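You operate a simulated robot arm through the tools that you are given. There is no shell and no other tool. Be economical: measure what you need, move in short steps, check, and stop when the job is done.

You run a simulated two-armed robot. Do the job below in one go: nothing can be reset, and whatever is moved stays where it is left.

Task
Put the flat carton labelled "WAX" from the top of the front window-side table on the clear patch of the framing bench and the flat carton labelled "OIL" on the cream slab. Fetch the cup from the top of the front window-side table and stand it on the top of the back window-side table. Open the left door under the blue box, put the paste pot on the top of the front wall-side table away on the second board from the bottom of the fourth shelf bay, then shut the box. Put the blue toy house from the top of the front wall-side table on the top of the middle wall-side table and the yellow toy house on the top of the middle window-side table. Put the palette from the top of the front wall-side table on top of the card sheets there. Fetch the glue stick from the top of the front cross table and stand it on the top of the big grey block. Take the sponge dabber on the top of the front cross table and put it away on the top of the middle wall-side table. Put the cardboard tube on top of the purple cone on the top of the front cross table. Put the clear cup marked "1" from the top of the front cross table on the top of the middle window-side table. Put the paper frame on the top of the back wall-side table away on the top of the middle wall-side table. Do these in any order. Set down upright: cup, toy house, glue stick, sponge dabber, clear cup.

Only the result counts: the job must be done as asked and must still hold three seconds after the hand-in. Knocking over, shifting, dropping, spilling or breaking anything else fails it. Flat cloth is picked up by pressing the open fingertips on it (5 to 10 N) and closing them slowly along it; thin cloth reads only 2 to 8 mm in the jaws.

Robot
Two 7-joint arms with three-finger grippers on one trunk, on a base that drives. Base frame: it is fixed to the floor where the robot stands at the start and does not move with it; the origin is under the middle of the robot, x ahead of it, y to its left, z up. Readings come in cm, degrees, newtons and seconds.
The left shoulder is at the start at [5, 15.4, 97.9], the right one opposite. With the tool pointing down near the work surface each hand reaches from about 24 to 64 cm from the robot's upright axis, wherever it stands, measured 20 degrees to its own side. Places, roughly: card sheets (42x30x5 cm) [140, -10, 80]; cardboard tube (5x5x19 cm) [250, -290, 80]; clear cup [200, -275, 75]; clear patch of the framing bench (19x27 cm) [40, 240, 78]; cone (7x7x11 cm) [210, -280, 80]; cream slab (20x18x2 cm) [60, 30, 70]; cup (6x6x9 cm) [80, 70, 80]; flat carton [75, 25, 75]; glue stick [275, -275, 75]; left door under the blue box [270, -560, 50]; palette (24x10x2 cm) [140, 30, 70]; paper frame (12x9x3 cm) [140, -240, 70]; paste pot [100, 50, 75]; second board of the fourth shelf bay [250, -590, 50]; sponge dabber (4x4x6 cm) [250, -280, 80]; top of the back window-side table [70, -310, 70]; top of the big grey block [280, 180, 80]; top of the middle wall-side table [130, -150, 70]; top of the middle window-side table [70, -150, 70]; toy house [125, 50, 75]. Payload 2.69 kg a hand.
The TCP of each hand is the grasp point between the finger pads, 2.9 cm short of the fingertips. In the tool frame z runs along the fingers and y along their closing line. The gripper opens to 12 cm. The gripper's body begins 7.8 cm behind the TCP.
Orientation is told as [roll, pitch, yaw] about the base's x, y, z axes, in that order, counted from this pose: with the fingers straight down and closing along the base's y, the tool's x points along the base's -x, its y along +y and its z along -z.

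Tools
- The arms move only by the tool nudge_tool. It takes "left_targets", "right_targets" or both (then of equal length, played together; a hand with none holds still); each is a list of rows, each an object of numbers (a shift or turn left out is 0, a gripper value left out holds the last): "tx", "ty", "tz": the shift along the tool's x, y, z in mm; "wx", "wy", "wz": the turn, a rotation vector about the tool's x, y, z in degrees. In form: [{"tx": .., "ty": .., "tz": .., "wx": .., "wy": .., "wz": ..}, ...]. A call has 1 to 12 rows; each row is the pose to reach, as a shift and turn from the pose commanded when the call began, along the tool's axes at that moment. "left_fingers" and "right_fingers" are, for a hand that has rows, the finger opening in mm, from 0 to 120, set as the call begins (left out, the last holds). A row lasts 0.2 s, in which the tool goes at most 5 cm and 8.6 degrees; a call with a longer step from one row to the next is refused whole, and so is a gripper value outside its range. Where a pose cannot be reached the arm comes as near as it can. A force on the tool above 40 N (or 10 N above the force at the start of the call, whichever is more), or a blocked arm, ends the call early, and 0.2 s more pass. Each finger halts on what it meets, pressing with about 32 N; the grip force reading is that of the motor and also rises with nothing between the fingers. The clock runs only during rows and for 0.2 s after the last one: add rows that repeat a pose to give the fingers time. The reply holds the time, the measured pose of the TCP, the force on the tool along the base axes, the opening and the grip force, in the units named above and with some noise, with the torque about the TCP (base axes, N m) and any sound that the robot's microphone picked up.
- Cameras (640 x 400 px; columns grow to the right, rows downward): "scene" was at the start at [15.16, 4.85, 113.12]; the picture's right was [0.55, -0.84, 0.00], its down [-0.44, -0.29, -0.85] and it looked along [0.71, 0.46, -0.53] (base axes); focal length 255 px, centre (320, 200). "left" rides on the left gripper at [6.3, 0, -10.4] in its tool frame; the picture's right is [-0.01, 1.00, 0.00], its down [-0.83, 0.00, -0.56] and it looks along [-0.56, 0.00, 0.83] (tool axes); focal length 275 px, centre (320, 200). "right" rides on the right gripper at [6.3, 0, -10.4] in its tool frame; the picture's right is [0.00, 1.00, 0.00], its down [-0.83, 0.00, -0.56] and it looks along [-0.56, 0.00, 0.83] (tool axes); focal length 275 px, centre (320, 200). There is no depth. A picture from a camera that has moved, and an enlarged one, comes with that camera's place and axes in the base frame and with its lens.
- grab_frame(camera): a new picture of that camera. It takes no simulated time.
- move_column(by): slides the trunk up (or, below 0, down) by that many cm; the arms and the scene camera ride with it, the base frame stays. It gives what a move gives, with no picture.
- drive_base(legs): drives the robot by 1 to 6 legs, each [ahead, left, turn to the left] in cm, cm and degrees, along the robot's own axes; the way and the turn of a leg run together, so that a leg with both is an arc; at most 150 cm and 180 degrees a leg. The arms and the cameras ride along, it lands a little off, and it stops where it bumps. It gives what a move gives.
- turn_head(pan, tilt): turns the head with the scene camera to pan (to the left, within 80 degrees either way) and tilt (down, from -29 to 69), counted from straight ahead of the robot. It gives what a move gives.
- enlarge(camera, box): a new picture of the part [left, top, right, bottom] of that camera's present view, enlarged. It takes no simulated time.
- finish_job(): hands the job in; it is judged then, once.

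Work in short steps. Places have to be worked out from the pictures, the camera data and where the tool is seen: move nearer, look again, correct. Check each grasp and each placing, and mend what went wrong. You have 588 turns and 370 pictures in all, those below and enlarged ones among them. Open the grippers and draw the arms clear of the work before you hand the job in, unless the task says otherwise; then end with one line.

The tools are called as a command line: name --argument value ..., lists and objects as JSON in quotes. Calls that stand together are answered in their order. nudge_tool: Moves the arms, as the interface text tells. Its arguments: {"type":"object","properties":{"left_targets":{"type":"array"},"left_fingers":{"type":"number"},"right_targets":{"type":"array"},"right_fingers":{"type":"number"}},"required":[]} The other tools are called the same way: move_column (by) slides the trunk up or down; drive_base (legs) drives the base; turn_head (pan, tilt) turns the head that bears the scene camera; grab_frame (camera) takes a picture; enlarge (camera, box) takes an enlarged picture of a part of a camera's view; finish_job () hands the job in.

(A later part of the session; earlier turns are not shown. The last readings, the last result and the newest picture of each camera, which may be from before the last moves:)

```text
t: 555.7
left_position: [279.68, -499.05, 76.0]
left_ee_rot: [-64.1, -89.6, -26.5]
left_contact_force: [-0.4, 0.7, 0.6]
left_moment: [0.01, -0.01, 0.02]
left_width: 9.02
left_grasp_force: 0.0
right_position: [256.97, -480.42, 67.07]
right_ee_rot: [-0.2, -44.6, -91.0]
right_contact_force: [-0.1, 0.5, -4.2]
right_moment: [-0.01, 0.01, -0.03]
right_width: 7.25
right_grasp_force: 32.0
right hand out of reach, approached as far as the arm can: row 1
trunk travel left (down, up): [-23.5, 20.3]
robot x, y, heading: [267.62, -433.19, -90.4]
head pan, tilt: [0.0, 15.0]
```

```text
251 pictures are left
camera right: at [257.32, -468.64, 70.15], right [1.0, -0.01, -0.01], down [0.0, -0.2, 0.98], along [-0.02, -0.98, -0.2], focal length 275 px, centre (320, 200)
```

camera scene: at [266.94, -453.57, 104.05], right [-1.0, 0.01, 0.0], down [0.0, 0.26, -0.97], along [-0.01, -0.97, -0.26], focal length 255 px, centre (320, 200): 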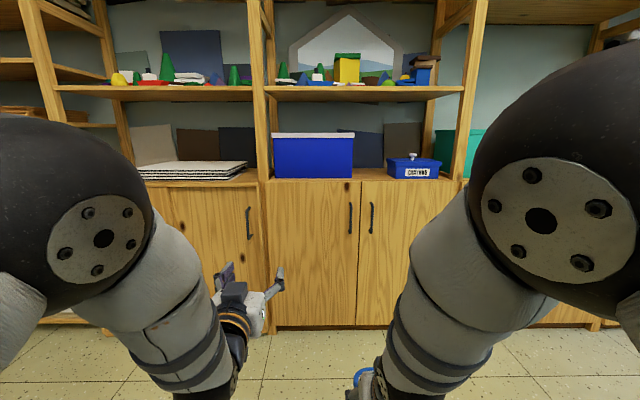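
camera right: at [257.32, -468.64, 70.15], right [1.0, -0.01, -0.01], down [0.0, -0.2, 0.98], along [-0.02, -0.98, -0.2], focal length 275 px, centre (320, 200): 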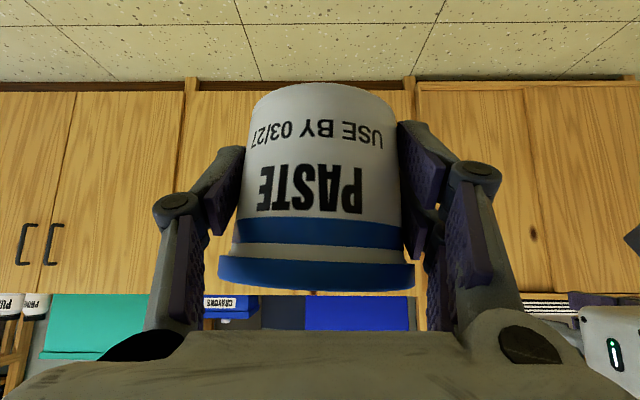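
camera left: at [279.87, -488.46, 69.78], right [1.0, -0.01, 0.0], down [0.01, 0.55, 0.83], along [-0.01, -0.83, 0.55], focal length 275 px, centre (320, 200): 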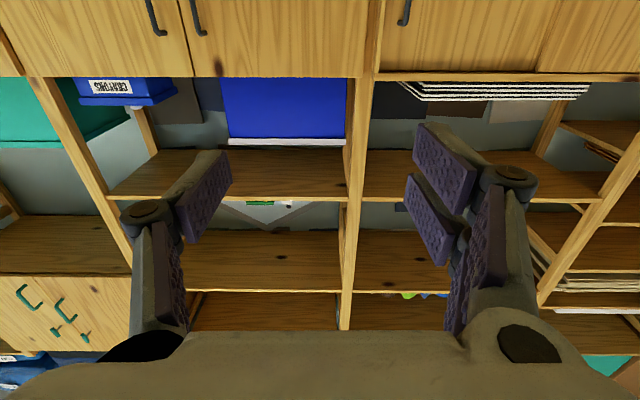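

Now drive in front of the handle: strafe right 27, ahead 44, and look with the left camera after lowering that hand to z≈66.

drive_base --legs '[[0, -27, 0.5], [42, 0, 0]]'

nudge_tool --left_targets '[{"tx": 40}, {"tx": 80}, {"tx": 100}, {"tx": 100}]'

grab_frame --camera "left"

grab_frame --camera "scene"

```text
t: 560.5
left_position: [254.2, -541.01, 75.98]
left_ee_rot: [-62.1, -89.7, -27.4]
left_contact_force: [-0.6, -0.9, -0.3]
left_moment: [-0.01, 0.02, 0.01]
left_width: 9.03
left_grasp_force: 0.1
right_position: [231.19, -522.95, 67.01]
right_ee_rot: [-0.1, -44.7, -89.9]
right_contact_force: [0.1, -0.4, -4.3]
right_moment: [0.06, -0.01, 0.01]
right_width: 7.24
right_grasp_force: 31.8
trunk travel left (down, up): [-23.5, 20.3]
robot x, y, heading: [240.46, -475.7, -89.6]
head pan, tilt: [0.0, 15.0]
```

```text
t: 561.5
left_position: [254.13, -541.07, 65.8]
left_ee_rot: [-66.1, -89.7, -23.4]
left_contact_force: [0.5, -0.2, 0.1]
left_moment: [-0.01, 0.0, 0.0]
left_width: 9.03
left_grasp_force: 0.1
right_position: [231.17, -522.87, 67.08]
right_ee_rot: [0.0, -44.6, -89.9]
right_contact_force: [0.2, -0.3, -2.9]
right_moment: [0.03, -0.04, -0.03]
right_width: 7.26
right_grasp_force: 31.9
trunk travel left (down, up): [-23.5, 20.3]
robot x, y, heading: [240.55, -475.31, -89.7]
head pan, tilt: [0.0, 15.0]
```

```text
250 pictures are left
camera left: at [254.1, -530.5, 59.58], right [1.0, 0.01, 0.0], down [0.0, 0.55, 0.83], along [0.01, -0.83, 0.55], focal length 275 px, centre (320, 200)
```

left: 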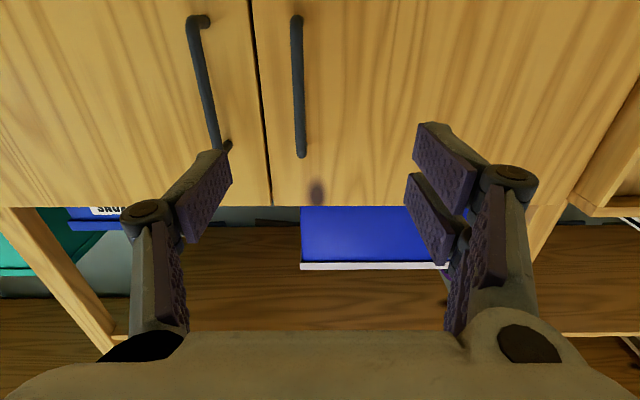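

```text
249 pictures are left
camera scene: at [240.65, -495.8, 104.04], right [-1.0, 0.0, 0.0], down [0.0, 0.26, -0.97], along [0.0, -0.97, -0.26], focal length 255 px, centre (320, 200)
```

scene: 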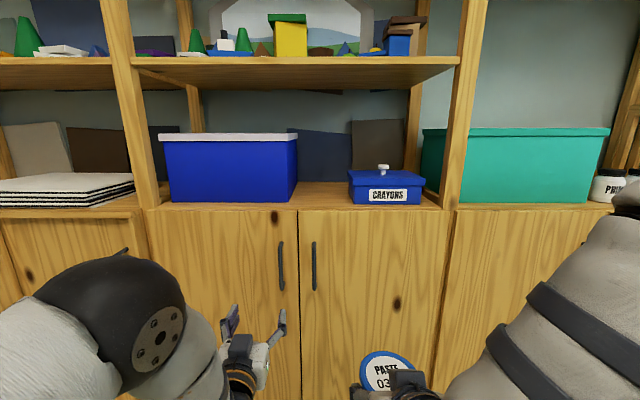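

Handle bar at x≈252.1, z 60–74. Shift left hand 2 cm, drive 14 cm closer, look again.

nudge_tool --left_targets '[{"ty": -20, "tx": -8}, {"ty": -20, "tx": -8}]'

drive_base --legs '[[13, 0, -0.3]]'

grab_frame --camera "left"

```text
t: 562.1
left_position: [252.04, -541.24, 66.71]
left_ee_rot: [-61.6, -89.7, -28.0]
left_contact_force: [0.1, -0.7, -0.4]
left_moment: [-0.03, -0.02, -0.04]
left_width: 8.99
left_grasp_force: 0.0
right_position: [231.09, -522.92, 67.1]
right_ee_rot: [-0.1, -44.5, -89.8]
right_contact_force: [-0.2, -0.2, -2.1]
right_moment: [0.02, -0.06, -0.02]
right_width: 7.25
right_grasp_force: 32.1
trunk travel left (down, up): [-23.5, 20.3]
robot x, y, heading: [240.59, -475.55, -89.5]
head pan, tilt: [0.0, 15.0]
```

```text
t: 563.4
left_position: [251.68, -554.4, 66.78]
left_ee_rot: [-60.1, -89.7, -29.6]
left_contact_force: [0.6, 0.7, 0.2]
left_moment: [-0.01, 0.05, -0.04]
left_width: 9.01
left_grasp_force: 0.0
right_position: [230.99, -535.96, 66.95]
right_ee_rot: [-0.1, -44.7, -90.2]
right_contact_force: [0.2, -0.2, -3.3]
right_moment: [0.06, 0.01, 0.02]
right_width: 7.25
right_grasp_force: 31.7
trunk travel left (down, up): [-23.5, 20.3]
robot x, y, heading: [240.72, -488.75, -90.0]
head pan, tilt: [0.0, 15.0]
```

```text
248 pictures are left
camera left: at [251.85, -543.79, 60.45], right [1.0, 0.0, 0.0], down [0.0, 0.55, 0.83], along [0.0, -0.83, 0.55], focal length 275 px, centre (320, 200)
```

left: 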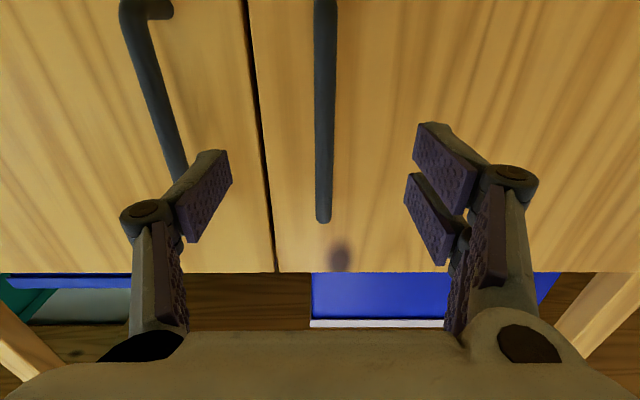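

Aligned. Advance 5 cm slowly.

nudge_tool --left_targets '[{"tz": 15}, {"tz": 28}, {"tz": 36}, {"tz": 42}, {"tz": 46}, {"tz": 46}]'

grab_frame --camera "left"

```text
t: 564.8
left_position: [251.81, -558.95, 66.76]
left_ee_rot: [-63.1, -89.7, -26.9]
left_contact_force: [-0.5, 0.7, 1.3]
left_moment: [-0.02, 0.0, 0.02]
left_width: 9.01
left_grasp_force: 0.0
right_position: [231.05, -536.06, 67.06]
right_ee_rot: [-0.1, -44.7, -90.2]
right_contact_force: [-0.3, -0.5, -2.8]
right_moment: [0.03, -0.02, 0.0]
right_width: 7.25
right_grasp_force: 31.6
trunk travel left (down, up): [-23.5, 20.3]
robot x, y, heading: [240.41, -488.76, -90.0]
head pan, tilt: [0.0, 15.0]
```

```text
247 pictures are left
camera left: at [251.89, -548.44, 60.4], right [1.0, 0.0, 0.0], down [0.0, 0.55, 0.83], along [0.0, -0.83, 0.55], focal length 275 px, centre (320, 200)
```

left: 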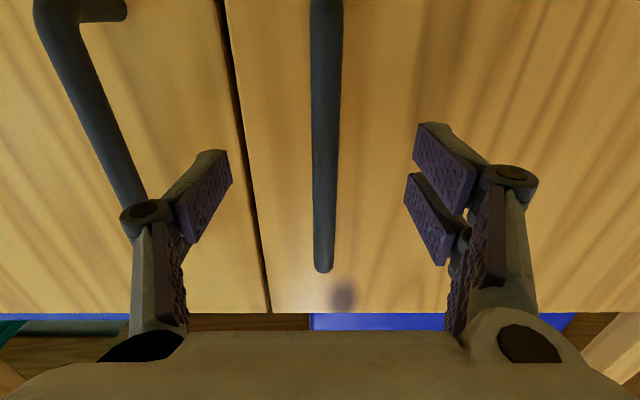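

The bar lies ~2 cm ahead of the TCP. Narrow the fingers (other handle is near), advance 1 cm, then close.

nudge_tool --left_targets '[{"tz": 0}, {"tz": 0}, {"tz": 4}, {"tz": 8}, {"tz": 11}, {"tz": 11}]' --left_fingers 50

nudge_tool --left_targets '[{"tz": 0}, {"tz": 0}, {"tz": 0}, {"tz": 0}]' --left_fingers 0

grab_frame --camera "left"

```text
t: 566.2
left_position: [251.65, -559.93, 66.68]
left_ee_rot: [-61.1, -89.8, -28.7]
left_contact_force: [0.8, 0.2, 0.0]
left_moment: [0.02, 0.01, 0.01]
left_width: 4.97
left_grasp_force: 0.1
right_position: [230.97, -535.97, 67.13]
right_ee_rot: [-0.1, -44.6, -90.2]
right_contact_force: [0.4, 0.3, -3.8]
right_moment: [0.06, 0.03, 0.0]
right_width: 7.24
right_grasp_force: 31.6
trunk travel left (down, up): [-23.5, 20.3]
robot x, y, heading: [240.4, -488.54, -90.0]
head pan, tilt: [0.0, 15.0]
```

```text
t: 567.2
left_position: [252.08, -560.03, 66.64]
left_ee_rot: [-67.5, -89.6, -22.2]
left_contact_force: [19.6, -0.9, -0.7]
left_moment: [0.28, -0.56, 0.04]
left_width: 1.06
left_grasp_force: 37.4
right_position: [231.12, -536.1, 67.15]
right_ee_rot: [-0.3, -44.6, -90.1]
right_contact_force: [-0.1, 0.5, -3.0]
right_moment: [0.0, -0.01, 0.0]
right_width: 7.24
right_grasp_force: 32.1
trunk travel left (down, up): [-23.5, 20.3]
robot x, y, heading: [240.34, -488.63, -90.3]
head pan, tilt: [0.0, 15.0]
```

```text
246 pictures are left
camera left: at [252.08, -549.5, 60.39], right [1.0, 0.01, 0.0], down [0.0, 0.55, 0.83], along [0.01, -0.83, 0.55], focal length 275 px, centre (320, 200)
```

left: 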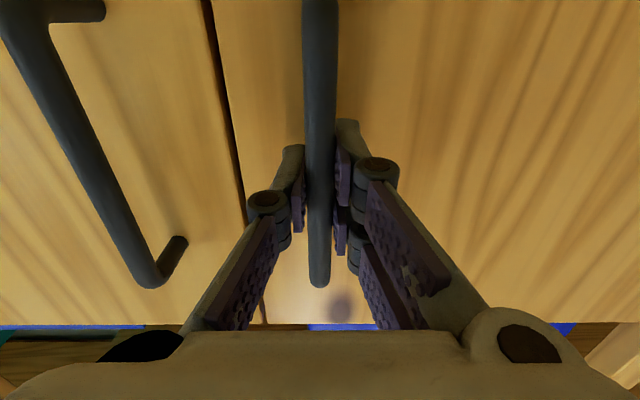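

Bar gripped. Pull the door open along the hinge arc (radius ≈38 cm) by about 24°.

nudge_tool --left_targets '[{"tz": -13, "ty": 3}, {"tz": -27, "ty": 4}, {"tz": -40, "ty": 5}, {"tz": -53, "ty": 7}, {"tz": -66, "ty": 9}, {"tz": -79, "ty": 12}, {"tz": -92, "ty": 15}, {"tz": -105, "ty": 18}, {"tz": -118, "ty": 22}, {"tz": -130, "ty": 26}, {"tz": -142, "ty": 30}, {"tz": -155, "ty": 34}]'

grab_frame --camera "left"

grab_frame --camera "scene"

```text
t: 568.7
left_position: [253.57, -551.91, 66.65]
left_ee_rot: [-11.7, -89.9, -77.2]
left_contact_force: [5.5, -0.9, -2.5]
left_moment: [0.44, -0.31, 0.13]
left_width: 1.04
left_grasp_force: 37.2
right_position: [231.08, -535.98, 67.02]
right_ee_rot: [-0.2, -44.5, -90.1]
right_contact_force: [-0.2, -1.3, -3.2]
right_moment: [0.04, 0.01, -0.01]
right_width: 7.24
right_grasp_force: 31.6
trunk travel left (down, up): [-23.5, 20.3]
robot x, y, heading: [240.78, -488.78, -90.0]
head pan, tilt: [0.0, 15.0]
stopped in row 7 (left hand): the force on the tool passed its limit at 41 N (the readings are from after the stop); the commanded pose is now the measured one
```

```text
245 pictures are left
camera left: at [253.71, -541.34, 60.4], right [1.0, 0.02, 0.0], down [-0.01, 0.55, 0.83], along [0.01, -0.83, 0.55], focal length 275 px, centre (320, 200)
```

left: 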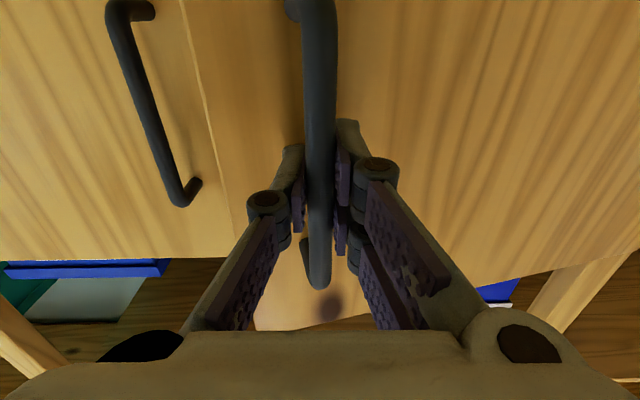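

```text
244 pictures are left
camera scene: at [240.64, -509.02, 104.03], right [-1.0, 0.0, 0.0], down [0.0, 0.26, -0.97], along [0.0, -0.97, -0.26], focal length 255 px, centre (320, 200)
```

scene: 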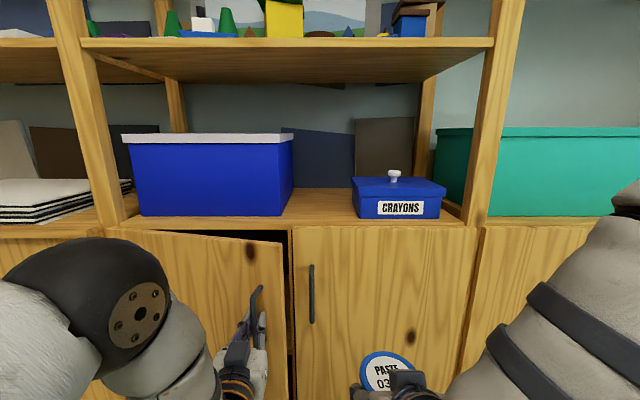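

Opened ~12°. Continue more slowly, letting the hand turn with the door.

nudge_tool --left_targets '[{"tz": -9, "ty": 3, "wx": 2}, {"tz": -18, "ty": 6, "wx": 4}, {"tz": -27, "ty": 9, "wx": 6}, {"tz": -36, "ty": 12, "wx": 8}, {"tz": -45, "ty": 15, "wx": 10}, {"tz": -54, "ty": 18, "wx": 12}, {"tz": -63, "ty": 22, "wx": 14}, {"tz": -72, "ty": 26, "wx": 16}, {"tz": -81, "ty": 30, "wx": 18}, {"tz": -90, "ty": 34, "wx": 20}, {"tz": -99, "ty": 38, "wx": 22}, {"tz": -108, "ty": 42, "wx": 24}]'

grab_frame --camera "scene"

```text
t: 570.3
left_position: [256.1, -545.99, 66.7]
left_ee_rot: [37.7, -89.8, -139.0]
left_contact_force: [7.6, -3.8, -3.2]
left_moment: [0.76, -0.19, 0.18]
left_width: 1.05
left_grasp_force: 37.6
right_position: [231.23, -536.08, 67.03]
right_ee_rot: [-0.2, -44.5, -90.1]
right_contact_force: [-0.6, -0.8, -2.8]
right_moment: [0.03, 0.01, 0.03]
right_width: 7.24
right_grasp_force: 32.3
trunk travel left (down, up): [-23.5, 20.3]
robot x, y, heading: [240.48, -488.86, -89.9]
head pan, tilt: [0.0, 15.0]
stopped in row 7 (left hand): the force on the tool passed its limit at 41 N (the readings are from after the stop); the commanded pose is now the measured one
```

```text
243 pictures are left
camera scene: at [240.71, -509.06, 104.03], right [-1.0, 0.0, 0.0], down [0.0, 0.26, -0.97], along [0.0, -0.97, -0.26], focal length 255 px, centre (320, 200)
```

scene: 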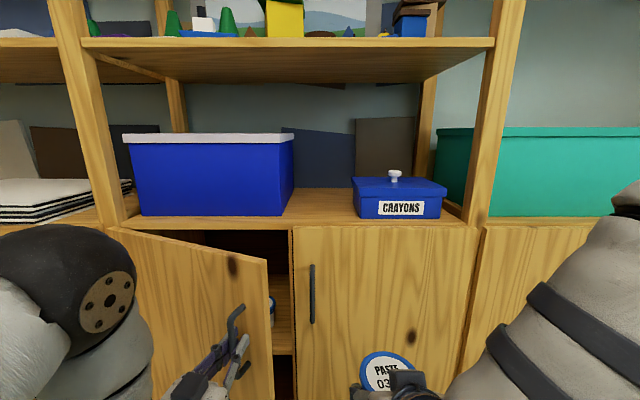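

Now at ~22°. Continue slowly to ~40°.

nudge_tool --left_targets '[{"tz": -10, "ty": 1.5, "wx": 1.5}, {"tz": -20, "ty": 3, "wx": 3}, {"tz": -29, "ty": 5.5, "wx": 4.5}, {"tz": -39, "ty": 8, "wx": 6}, {"tz": -49, "ty": 10, "wx": 7.5}, {"tz": -58, "ty": 13, "wx": 9}, {"tz": -68, "ty": 16, "wx": 10.5}, {"tz": -77, "ty": 19, "wx": 12}, {"tz": -86, "ty": 23, "wx": 13.5}, {"tz": -95, "ty": 27, "wx": 15}, {"tz": -104, "ty": 31, "wx": 16.5}, {"tz": -113, "ty": 35, "wx": 18}]'

grab_frame --camera "scene"

```text
t: 571.2
left_position: [257.96, -543.01, 66.69]
left_ee_rot: [71.7, -89.5, -177.7]
left_contact_force: [9.1, -4.5, -5.0]
left_moment: [0.88, 0.09, 0.12]
left_width: 1.05
left_grasp_force: 37.4
right_position: [231.23, -536.03, 67.1]
right_ee_rot: [-0.2, -44.5, -89.9]
right_contact_force: [0.6, 0.4, -3.1]
right_moment: [0.04, -0.04, 0.01]
right_width: 7.26
right_grasp_force: 31.6
trunk travel left (down, up): [-23.5, 20.3]
robot x, y, heading: [240.68, -488.87, -89.9]
head pan, tilt: [0.0, 15.0]
stopped in row 4 (left hand): the force on the tool passed its limit at 41 N (the readings are from after the stop); the commanded pose is now the measured one
```

```text
242 pictures are left
camera scene: at [240.8, -509.09, 104.03], right [-1.0, 0.0, 0.0], down [0.0, 0.26, -0.97], along [0.0, -0.97, -0.26], focal length 255 px, centre (320, 200)
```

scene: 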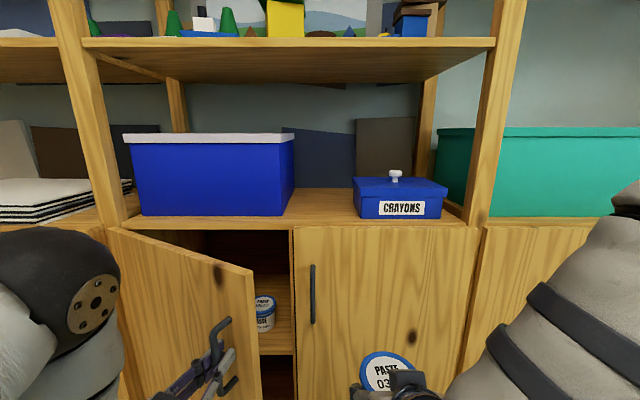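

Door at ~27°. Release the handle, back away, move the right hand aside.

nudge_tool --left_targets '[{"tz": 0}, {"tz": 0}, {"tz": -30}, {"tz": -60}, {"tz": -90}, {"tz": -90, "wx": -7}, {"tz": -90, "wx": -14}, {"tz": -90, "wx": -20}]' --right_targets '[{"ty": -20}, {"ty": -50}, {"ty": -80}, {"ty": -100}, {"ty": -100}, {"ty": -100}, {"ty": -100}, {"ty": -100}]' --left_fingers 60

grab_frame --camera "left"

grab_frame --camera "scene"

```text
t: 573.0
left_position: [260.38, -534.18, 66.9]
left_ee_rot: [128.1, -89.6, 145.9]
left_contact_force: [-0.1, -0.9, -0.2]
left_moment: [0.01, 0.03, -0.02]
left_width: 5.97
left_grasp_force: 0.0
right_position: [221.09, -535.88, 67.15]
right_ee_rot: [-0.1, -44.6, -90.0]
right_contact_force: [-0.3, 0.3, -4.2]
right_moment: [0.07, -0.01, -0.01]
right_width: 7.24
right_grasp_force: 31.8
trunk travel left (down, up): [-23.5, 20.3]
robot x, y, heading: [240.52, -488.6, -89.9]
head pan, tilt: [0.0, 15.0]
```

```text
241 pictures are left
camera left: at [259.81, -523.75, 60.54], right [1.0, 0.07, 0.01], down [-0.05, 0.56, 0.83], along [0.05, -0.83, 0.56], focal length 275 px, centre (320, 200)
```

left: 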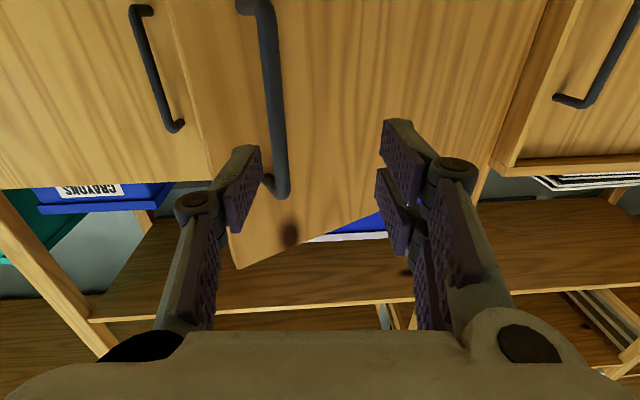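

```text
240 pictures are left
camera scene: at [240.72, -509.01, 104.04], right [-1.0, 0.0, 0.0], down [0.0, 0.26, -0.97], along [0.0, -0.97, -0.26], focal length 255 px, centre (320, 200)
```

scene: 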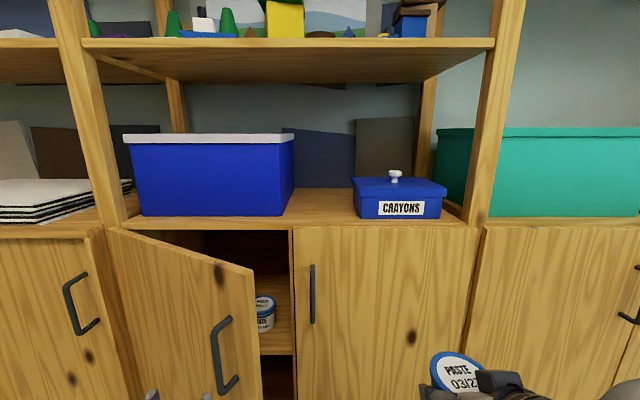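

Close the left fingers and move them to the free edge of the door (x≈243), then forward past it.

nudge_tool --left_targets '[{"ty": -45, "tz": -5, "wx": 2}, {"ty": -90, "tz": -10, "wx": 4}, {"ty": -135, "tz": -12, "wx": 4}, {"ty": -175, "tz": -12, "wx": 4}, {"ty": -177, "tz": 30, "wx": 4}, {"ty": -180, "tz": 75, "wx": 4}, {"ty": -185, "tz": 120, "wx": 4}, {"ty": -185, "tz": 160, "wx": 4}, {"ty": -185, "tz": 160, "wx": 4}]' --left_fingers 0

grab_frame --camera "left"

grab_frame --camera "scene"

```text
t: 575.0
left_position: [242.85, -551.42, 66.84]
left_ee_rot: [129.3, -89.6, 140.5]
left_contact_force: [0.5, -0.5, 0.0]
left_moment: [0.01, 0.03, 0.02]
left_width: 0.0
left_grasp_force: 28.5
right_position: [221.15, -536.04, 67.18]
right_ee_rot: [-0.1, -44.6, -90.2]
right_contact_force: [0.1, 0.2, -3.4]
right_moment: [0.04, -0.01, 0.03]
right_width: 7.23
right_grasp_force: 31.9
trunk travel left (down, up): [-23.5, 20.3]
robot x, y, heading: [240.73, -488.74, -90.3]
head pan, tilt: [0.0, 15.0]
```

```text
239 pictures are left
camera left: at [243.02, -541.0, 60.55], right [1.0, 0.0, 0.01], down [-0.01, 0.56, 0.83], along [-0.01, -0.83, 0.56], focal length 275 px, centre (320, 200)
```

left: 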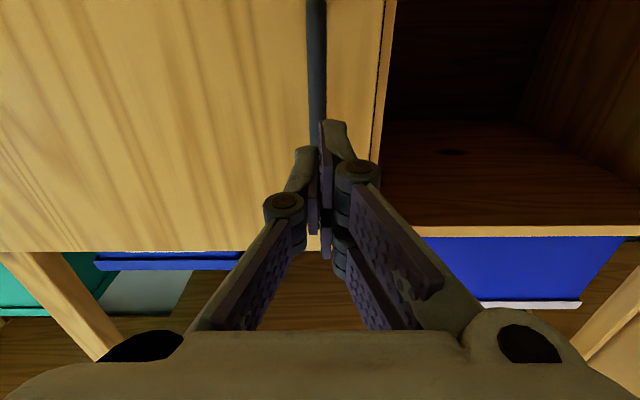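

```text
238 pictures are left
camera scene: at [240.72, -509.02, 104.04], right [-1.0, 0.0, 0.0], down [0.0, 0.26, -0.97], along [0.0, -0.97, -0.26], focal length 255 px, centre (320, 200)
```

scene: 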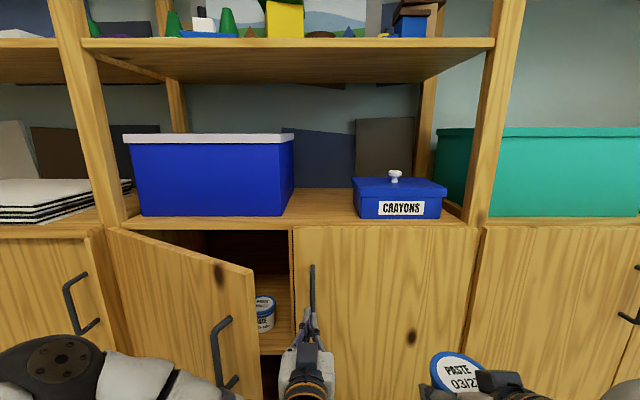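

Push the door's free edge toward +x along its arc.

nudge_tool --left_targets '[{"ty": 30, "tz": -10}, {"ty": 60, "tz": -15}, {"ty": 70, "tz": -30}, {"ty": 80, "tz": -45}, {"ty": 90, "tz": -62}, {"ty": 100, "tz": -75}, {"ty": 112, "tz": -90}, {"ty": 125, "tz": -105}, {"ty": 138, "tz": -120}, {"ty": 150, "tz": -134}, {"ty": 168, "tz": -148}, {"ty": 185, "tz": -162}]'

grab_frame --camera "scene"

```text
t: 576.5
left_position: [252.78, -543.52, 66.68]
left_ee_rot: [59.5, -89.9, -150.3]
left_contact_force: [-1.3, 1.6, 0.7]
left_moment: [0.01, 0.04, 0.05]
left_width: 0.02
left_grasp_force: 28.4
right_position: [220.93, -535.89, 67.07]
right_ee_rot: [-0.2, -44.5, -90.0]
right_contact_force: [1.3, 0.0, -3.3]
right_moment: [0.04, 0.03, 0.04]
right_width: 7.25
right_grasp_force: 32.2
trunk travel left (down, up): [-23.5, 20.3]
robot x, y, heading: [240.71, -488.98, -90.1]
head pan, tilt: [0.0, 15.0]
stopped in row 7 (left hand): the force on the tool passed its limit at 44 N (the readings are from after the stop); the commanded pose is now the measured one
```

```text
237 pictures are left
camera scene: at [240.7, -508.99, 104.05], right [-1.0, 0.0, 0.0], down [0.0, 0.26, -0.97], along [0.0, -0.97, -0.26], focal length 255 px, centre (320, 200)
```

scene: 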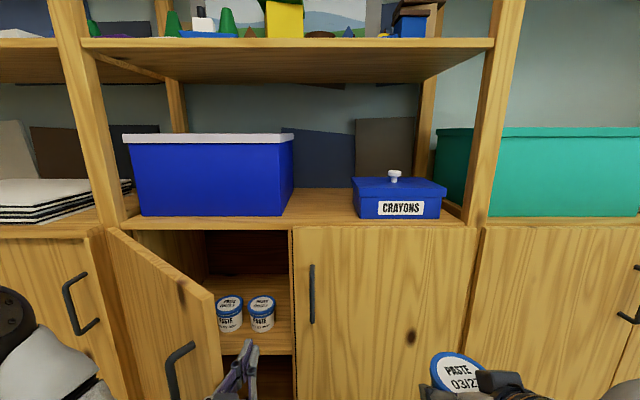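

Door ~42° and swinging on. Continue the push.

nudge_tool --left_targets '[{"ty": 12, "tz": -15}, {"ty": 22, "tz": -27}, {"ty": 32, "tz": -38}, {"ty": 42, "tz": -50}, {"ty": 54, "tz": -60}, {"ty": 66, "tz": -70}, {"ty": 78, "tz": -79}, {"ty": 90, "tz": -88}, {"ty": 103, "tz": -97}, {"ty": 117, "tz": -106}, {"ty": 132, "tz": -115}, {"ty": 146, "tz": -122}]'

grab_frame --camera "scene"

```text
t: 577.9
left_position: [258.63, -536.93, 66.75]
left_ee_rot: [11.1, -89.6, -102.0]
left_contact_force: [-0.4, -0.5, -0.3]
left_moment: [-0.04, 0.02, 0.01]
left_width: 0.03
left_grasp_force: 28.8
right_position: [220.88, -536.04, 67.05]
right_ee_rot: [-0.1, -44.5, -90.2]
right_contact_force: [1.1, 0.3, -3.4]
right_moment: [0.03, 0.01, 0.02]
right_width: 7.26
right_grasp_force: 32.0
trunk travel left (down, up): [-23.5, 20.3]
robot x, y, heading: [240.51, -488.52, -89.9]
head pan, tilt: [0.0, 15.0]
stopped in row 6 (left hand): the force on the tool passed its limit at 42 N (the readings are from after the stop); the commanded pose is now the measured one
```

```text
236 pictures are left
camera scene: at [240.69, -509.03, 104.03], right [-1.0, 0.0, 0.0], down [0.0, 0.26, -0.97], along [0.0, -0.97, -0.26], focal length 255 px, centre (320, 200)
```

scene: 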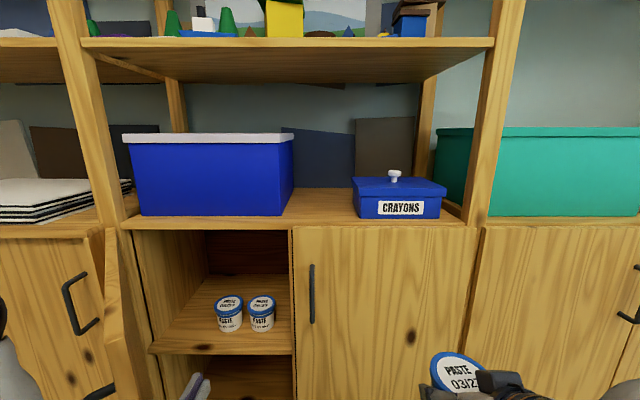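

Door is ~80° open; second board at z≈46 with two paste pots at x≈258 and 268. I need the door further open: push its inner face with the left hand.

nudge_tool --left_targets '[{"ty": 20, "tz": -5}, {"ty": 40, "tz": -10}, {"ty": 60, "tz": -15}, {"ty": 80, "tz": -20}, {"ty": 100, "tz": -25}, {"ty": 120, "tz": -30}, {"ty": 140, "tz": -35}, {"ty": 160, "tz": -40}, {"ty": 180, "tz": -45}]'

grab_frame --camera "scene"

```text
t: 578.3
left_position: [259.98, -536.4, 66.47]
left_ee_rot: [-17.3, -89.1, -74.6]
left_contact_force: [0.7, -0.9, -0.2]
left_moment: [-0.04, -0.04, -0.01]
left_width: 0.0
left_grasp_force: 28.6
right_position: [220.96, -535.91, 66.95]
right_ee_rot: [-0.2, -44.4, -90.3]
right_contact_force: [-0.5, -1.0, -3.9]
right_moment: [0.05, -0.01, -0.03]
right_width: 7.26
right_grasp_force: 31.6
trunk travel left (down, up): [-23.5, 20.3]
robot x, y, heading: [240.4, -488.79, -89.9]
head pan, tilt: [0.0, 15.0]
stopped in row 2 (left hand): the force on the tool passed its limit at 48 N (the readings are from after the stop); the commanded pose is now the measured one
```

```text
235 pictures are left
camera scene: at [240.66, -509.03, 104.02], right [-1.0, 0.0, 0.0], down [0.0, 0.26, -0.97], along [0.0, -0.97, -0.26], focal length 255 px, centre (320, 200)
```

scene: 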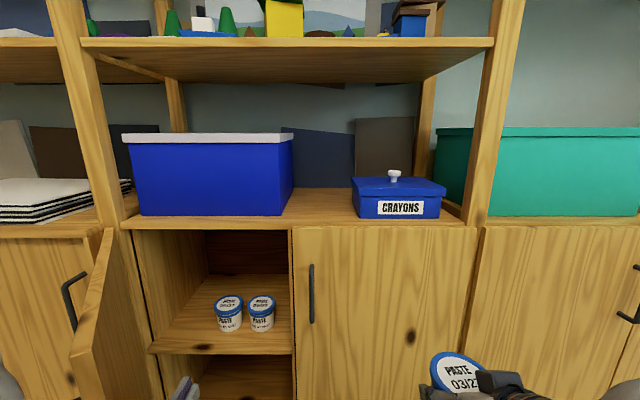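

Door now ~100° open. Retract the left hand: turn it back to vertical and raise it above door height.

nudge_tool --left_targets '[{"tx": -15, "tz": -20, "ty": -10, "wy": 4}, {"tx": -35, "tz": -40, "ty": -20, "wy": 12}, {"tx": -60, "tz": -60, "ty": -30, "wy": 20}, {"tx": -85, "tz": -75, "ty": -40, "wy": 28}, {"tx": -110, "tz": -90, "ty": -50, "wy": 36}, {"tx": -135, "tz": -100, "ty": -60, "wy": 44}, {"tx": -160, "tz": -110, "ty": -70, "wy": 52}, {"tx": -185, "tz": -120, "ty": -80, "wy": 60}, {"tx": -210, "tz": -130, "ty": -90, "wy": 68}, {"tx": -235, "tz": -140, "ty": -95, "wy": 76}, {"tx": -260, "tz": -145, "ty": -100, "wy": 84}, {"tx": -280, "tz": -150, "ty": -100, "wy": 90}]'

turn_head --pan 15 --tilt 40

grab_frame --camera "scene"

```text
t: 580.9
left_position: [250.62, -521.44, 94.63]
left_ee_rot: [-0.2, 0.9, -91.8]
left_contact_force: [-0.4, 0.2, 0.3]
left_moment: [-0.01, -0.02, -0.05]
left_width: 0.0
left_grasp_force: 28.7
left hand out of reach, approached as far as the arm can: row 2, 3, 4, 5, 6
right_position: [220.89, -535.79, 67.04]
right_ee_rot: [0.0, -44.4, -90.1]
right_contact_force: [0.2, -0.1, -3.2]
right_moment: [0.01, 0.01, -0.04]
right_width: 7.25
right_grasp_force: 32.1
trunk travel left (down, up): [-23.5, 20.3]
robot x, y, heading: [240.51, -488.88, -89.6]
head pan, tilt: [0.0, 15.0]
```

```text
t: 581.8
left_position: [250.51, -521.39, 94.64]
left_ee_rot: [-0.2, 0.7, -91.7]
left_contact_force: [-0.2, -0.5, 0.6]
left_moment: [0.01, 0.0, 0.0]
left_width: 0.0
left_grasp_force: 28.8
right_position: [220.96, -535.89, 67.07]
right_ee_rot: [-0.1, -44.5, -90.2]
right_contact_force: [-0.1, -0.8, -3.7]
right_moment: [-0.01, 0.03, -0.02]
right_width: 7.24
right_grasp_force: 31.8
trunk travel left (down, up): [-23.5, 20.3]
robot x, y, heading: [241.29, -488.4, -89.7]
head pan, tilt: [15.0, 40.0]
```

```text
234 pictures are left
camera scene: at [242.8, -507.81, 100.09], right [-0.97, -0.26, 0.0], down [-0.17, 0.62, -0.77], along [0.2, -0.74, -0.64], focal length 255 px, centre (320, 200)
```

scene: 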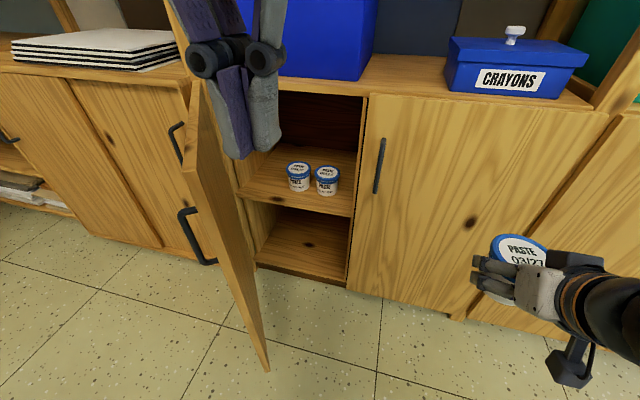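

The door is really at ~57°. I move the base 25 cm left and bring the vertical left hand down on the inner side of the door to push it further.

drive_base --legs '[[0, 24, -0.3]]'

grab_frame --camera "scene"

grab_frame --camera "left"

```text
t: 584.3
left_position: [274.19, -521.47, 94.7]
left_ee_rot: [-0.2, 0.9, -91.8]
left_contact_force: [-0.9, -0.3, -0.9]
left_moment: [0.0, 0.01, 0.0]
left_width: 0.0
left_grasp_force: 28.7
right_position: [244.49, -535.81, 67.05]
right_ee_rot: [-0.2, -44.6, -90.4]
right_contact_force: [-1.2, 0.2, -4.4]
right_moment: [0.03, -0.02, -0.02]
right_width: 7.22
right_grasp_force: 31.9
trunk travel left (down, up): [-23.5, 20.3]
robot x, y, heading: [264.33, -488.4, -90.0]
head pan, tilt: [15.0, 40.0]
```

```text
233 pictures are left
camera scene: at [266.48, -507.84, 100.09], right [-0.97, -0.26, 0.0], down [-0.16, 0.62, -0.77], along [0.2, -0.74, -0.64], focal length 255 px, centre (320, 200)
```

scene: 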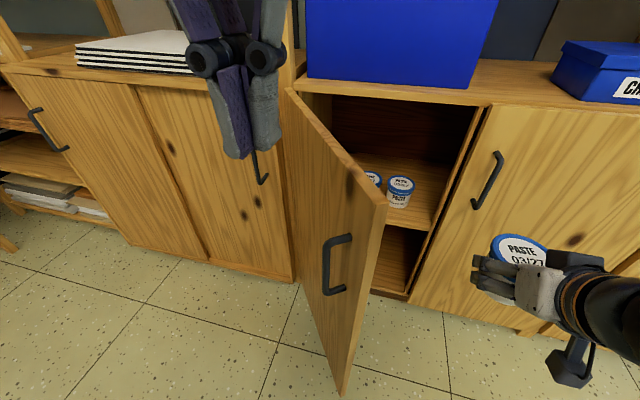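

```text
232 pictures are left
camera left: at [274.6, -515.24, 105.18], right [1.0, -0.04, 0.0], down [-0.03, -0.84, 0.54], along [-0.02, -0.54, -0.84], focal length 275 px, centre (320, 200)
```

left: 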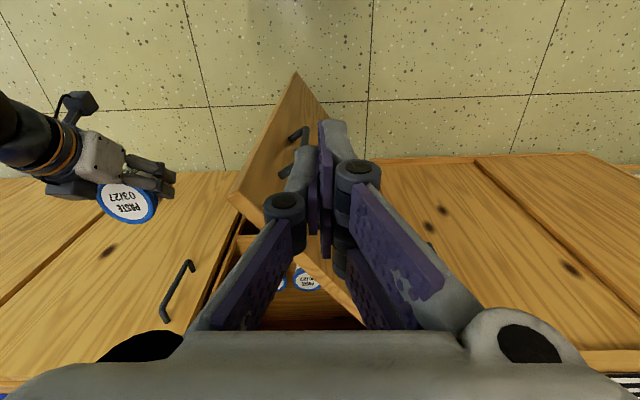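

Move the closed left hand over to the inner side of the door and lower it to z≈76.

nudge_tool --left_targets '[{"tx": -40, "ty": -20}, {"tx": -80, "ty": -40}, {"tx": -120, "ty": -60}, {"tx": -160, "ty": -77}, {"tx": -170, "ty": -80}, {"tx": -170, "ty": -80, "tz": 45}, {"tx": -170, "ty": -80, "tz": 90}, {"tx": -170, "ty": -80, "tz": 135}, {"tx": -170, "ty": -80, "tz": 180}, {"tx": -170, "ty": -80, "tz": 187}]'

grab_frame --camera "left"

grab_frame --camera "scene"

```text
t: 586.5
left_position: [265.56, -537.97, 75.84]
left_ee_rot: [-0.2, 0.7, -91.9]
left_contact_force: [-0.9, -0.9, -0.9]
left_moment: [0.01, 0.0, 0.02]
left_width: 0.0
left_grasp_force: 28.2
right_position: [244.46, -535.9, 67.03]
right_ee_rot: [-0.1, -44.5, -90.3]
right_contact_force: [-0.2, -0.3, -3.7]
right_moment: [0.04, 0.02, -0.01]
right_width: 7.23
right_grasp_force: 32.2
trunk travel left (down, up): [-23.5, 20.3]
robot x, y, heading: [264.3, -488.49, -89.9]
head pan, tilt: [15.0, 40.0]
```

```text
231 pictures are left
camera left: at [265.97, -531.68, 86.28], right [1.0, -0.04, 0.0], down [-0.03, -0.84, 0.55], along [-0.02, -0.54, -0.84], focal length 275 px, centre (320, 200)
```

left: 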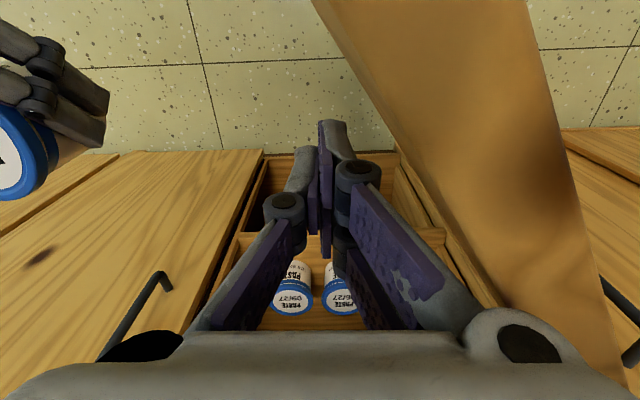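

```text
230 pictures are left
camera scene: at [266.47, -507.84, 100.09], right [-0.97, -0.26, 0.0], down [-0.16, 0.62, -0.77], along [0.2, -0.74, -0.64], focal length 255 px, centre (320, 200)
```

scene: 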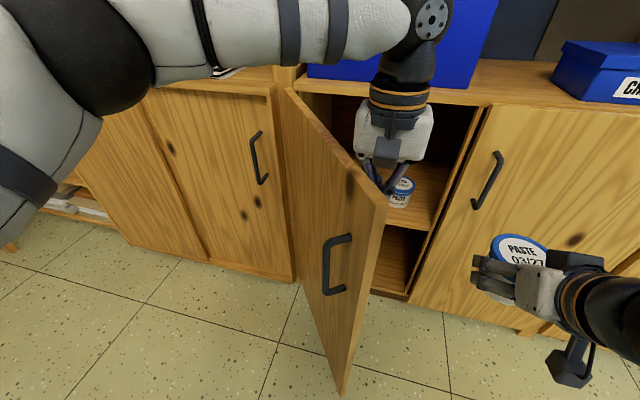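

Push outward in small steps.

nudge_tool --left_targets '[{"ty": 15, "tx": 10}, {"ty": 22, "tx": 16}, {"ty": 29, "tx": 22}, {"ty": 36, "tx": 27}, {"ty": 43, "tx": 31}, {"ty": 50, "tx": 35}, {"ty": 58, "tx": 39}, {"ty": 66, "tx": 43}, {"ty": 74, "tx": 47}, {"ty": 82, "tx": 50}, {"ty": 90, "tx": 53}, {"ty": 98, "tx": 56}]'

grab_frame --camera "scene"

```text
t: 589.1
left_position: [275.45, -532.75, 75.7]
left_ee_rot: [-0.2, 0.8, -92.0]
left_contact_force: [-0.5, 0.1, -0.1]
left_moment: [0.01, 0.02, -0.01]
left_width: 0.01
left_grasp_force: 28.5
right_position: [244.45, -535.77, 67.02]
right_ee_rot: [-0.2, -44.5, -90.4]
right_contact_force: [-0.4, -0.2, -2.3]
right_moment: [0.02, 0.01, 0.01]
right_width: 7.24
right_grasp_force: 32.3
trunk travel left (down, up): [-23.5, 20.3]
robot x, y, heading: [264.41, -488.95, -90.4]
head pan, tilt: [15.0, 40.0]
```

```text
229 pictures are left
camera scene: at [266.48, -507.83, 100.09], right [-0.97, -0.26, 0.0], down [-0.16, 0.62, -0.77], along [0.2, -0.74, -0.64], focal length 255 px, centre (320, 200)
```

scene: 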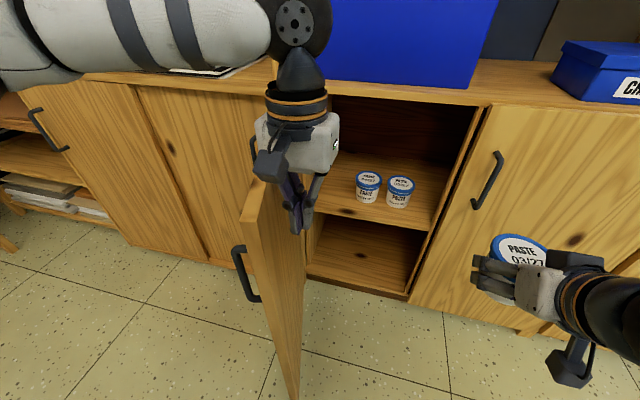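

Works. Continue to beyond 90°.

nudge_tool --left_targets '[{"ty": 10, "tx": 4}, {"ty": 20, "tx": 8}, {"ty": 30, "tx": 12}, {"ty": 42, "tx": 16}, {"ty": 54, "tx": 20}, {"ty": 66, "tx": 24}, {"ty": 80, "tx": 26}, {"ty": 94, "tx": 28}, {"ty": 110, "tx": 28}, {"ty": 126, "tx": 28}, {"ty": 142, "tx": 26}, {"ty": 158, "tx": 22}]'

grab_frame --camera "scene"

```text
t: 591.7
left_position: [290.31, -530.68, 75.74]
left_ee_rot: [-0.6, 0.9, -92.8]
left_contact_force: [-13.3, 6.2, 2.6]
left_moment: [-0.44, -1.0, -0.03]
left_width: 0.03
left_grasp_force: 28.4
right_position: [244.34, -535.68, 67.07]
right_ee_rot: [0.0, -44.6, -90.4]
right_contact_force: [0.7, 0.1, -3.1]
right_moment: [0.03, 0.01, -0.02]
right_width: 7.25
right_grasp_force: 32.2
trunk travel left (down, up): [-23.5, 20.3]
robot x, y, heading: [264.5, -489.08, -90.5]
head pan, tilt: [15.0, 40.0]
stopped in row 12 (left hand): the force on the tool passed its limit at 52 N (the readings are from after the stop); the commanded pose is now the measured one
```

```text
228 pictures are left
camera scene: at [266.34, -507.75, 100.11], right [-0.97, -0.26, 0.0], down [-0.16, 0.62, -0.77], along [0.2, -0.74, -0.64], focal length 255 px, centre (320, 200)
```

scene: 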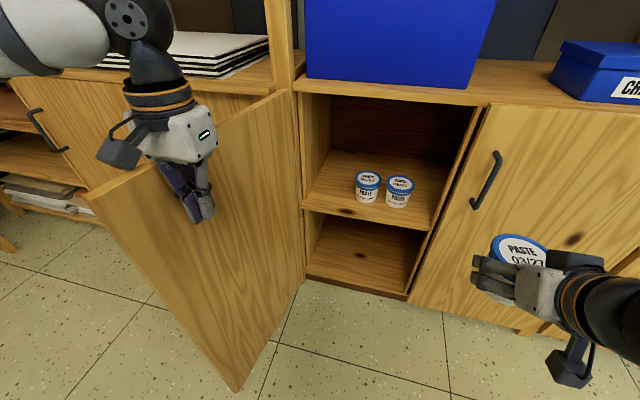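

Door is ~100° open. Raise and retract the left hand, then move the base for placing the pot.

nudge_tool --left_targets '[{"ty": -10}, {"ty": -10, "tz": -45}, {"ty": -10, "tz": -90}, {"ty": -10, "tz": -135}, {"ty": -10, "tz": -180}, {"ty": -10, "tz": -190, "tx": 45}, {"ty": -20, "tz": -190, "tx": 90}]'

drive_base --legs '[[0, 19, 0.4], [14, 0, 0]]'

turn_head --pan 0 --tilt 45

grab_frame --camera "scene"

grab_frame --camera "right"

```text
t: 593.3
left_position: [287.1, -522.67, 91.97]
left_ee_rot: [-0.5, 1.2, -92.6]
left_contact_force: [-0.3, 0.2, -0.3]
left_moment: [-0.01, -0.01, 0.01]
left_width: 0.01
left_grasp_force: 28.3
left hand out of reach, approached as far as the arm can: row 5, 6, 7
right_position: [244.43, -535.72, 67.17]
right_ee_rot: [-0.1, -44.5, -90.4]
right_contact_force: [-0.1, 0.3, -2.9]
right_moment: [0.04, 0.0, -0.03]
right_width: 7.23
right_grasp_force: 32.6
trunk travel left (down, up): [-23.5, 20.3]
robot x, y, heading: [264.58, -489.11, -90.1]
head pan, tilt: [15.0, 40.0]
```

```text
t: 596.3
left_position: [306.59, -534.61, 91.95]
left_ee_rot: [-0.6, 1.2, -91.8]
left_contact_force: [0.1, -0.3, 0.2]
left_moment: [0.01, 0.01, 0.01]
left_width: 0.01
left_grasp_force: 29.1
right_position: [264.05, -548.09, 67.0]
right_ee_rot: [-0.2, -44.5, -89.7]
right_contact_force: [0.5, -0.3, -3.4]
right_moment: [0.0, -0.02, 0.01]
right_width: 7.25
right_grasp_force: 32.4
trunk travel left (down, up): [-23.5, 20.3]
robot x, y, heading: [283.57, -500.59, -89.5]
head pan, tilt: [15.0, 40.0]
stopped in leg 2: the robot was blocked; the commanded pose is now the measured one
```

```text
t: 597.1
left_position: [306.62, -534.52, 91.87]
left_ee_rot: [-0.7, 1.2, -91.8]
left_contact_force: [-0.4, -0.6, 0.1]
left_moment: [0.02, 0.01, 0.01]
left_width: 0.0
left_grasp_force: 28.6
right_position: [264.11, -548.3, 66.97]
right_ee_rot: [-0.2, -44.6, -89.7]
right_contact_force: [0.1, -0.7, -3.3]
right_moment: [0.04, -0.02, 0.01]
right_width: 7.27
right_grasp_force: 32.2
trunk travel left (down, up): [-23.5, 20.3]
robot x, y, heading: [283.33, -500.48, -89.4]
head pan, tilt: [0.0, 45.0]
```

```text
227 pictures are left
camera scene: at [283.54, -519.82, 99.36], right [-1.0, -0.01, 0.0], down [-0.01, 0.71, -0.71], along [0.01, -0.71, -0.71], focal length 255 px, centre (320, 200)
```

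scene: 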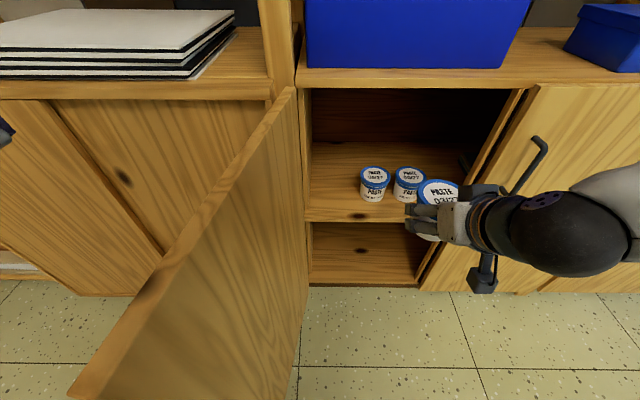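

```text
226 pictures are left
camera right: at [264.17, -536.32, 70.1], right [1.0, 0.01, -0.01], down [0.01, -0.2, 0.98], along [0.0, -0.98, -0.2], focal length 275 px, centre (320, 200)
```

right: 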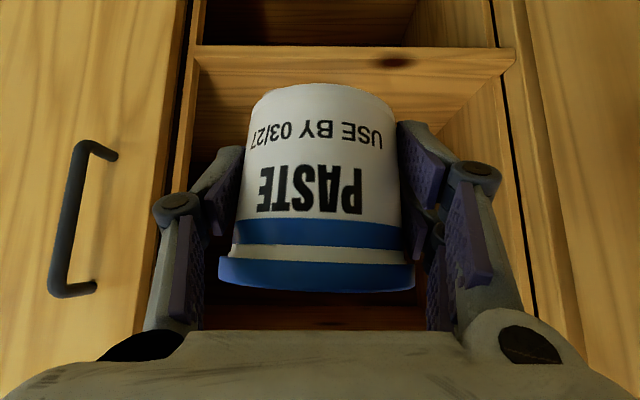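

Blocked slightly by the door edge at y=-500.5, which is just enough. I lift the pot 10 cm and lower the trunk 14 cm for better reach.

nudge_tool --right_targets '[{"tx": -30, "tz": -30}, {"tx": -60, "tz": -60}, {"tx": -71, "tz": -71}, {"tx": -71, "tz": -71}]'

move_column --by -14

grab_frame --camera "right"

```text
t: 598.1
left_position: [306.54, -534.43, 91.84]
left_ee_rot: [-0.6, 1.2, -91.8]
left_contact_force: [-0.3, 0.2, -0.7]
left_moment: [0.0, -0.01, -0.04]
left_width: 0.03
left_grasp_force: 28.3
right_position: [264.05, -548.21, 77.08]
right_ee_rot: [-0.2, -44.6, -89.7]
right_contact_force: [0.0, -0.1, -3.6]
right_moment: [0.04, 0.01, 0.04]
right_width: 7.21
right_grasp_force: 31.5
trunk travel left (down, up): [-23.5, 20.3]
robot x, y, heading: [283.27, -500.83, -89.7]
head pan, tilt: [0.0, 45.0]
```

```text
t: 599.8
left_position: [306.66, -538.48, 72.88]
left_ee_rot: [-1.0, 9.7, -91.9]
left_contact_force: [0.0, -0.6, 0.5]
left_moment: [-0.02, -0.02, 0.02]
left_width: 0.01
left_grasp_force: 28.4
right_position: [264.09, -548.59, 62.3]
right_ee_rot: [-0.2, -43.4, -89.7]
right_contact_force: [0.0, 0.3, -3.3]
right_moment: [0.06, 0.01, 0.0]
right_width: 7.2
right_grasp_force: 32.2
trunk travel left (down, up): [-9.5, 34.3]
robot x, y, heading: [283.65, -500.71, -89.4]
head pan, tilt: [0.0, 45.0]
```

```text
225 pictures are left
camera right: at [264.2, -536.83, 65.66], right [1.0, 0.01, -0.01], down [0.01, -0.22, 0.98], along [0.0, -0.98, -0.22], focal length 275 px, centre (320, 200)
```

right: 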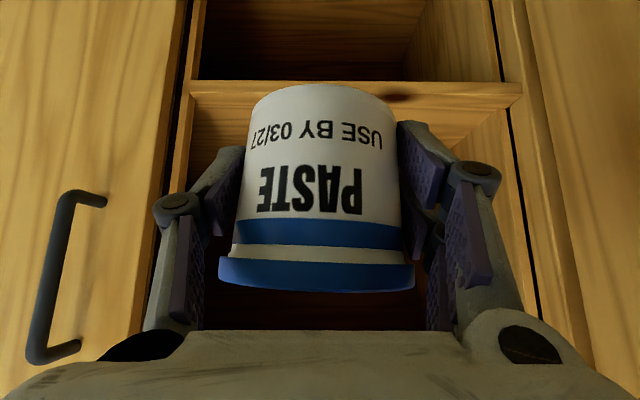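

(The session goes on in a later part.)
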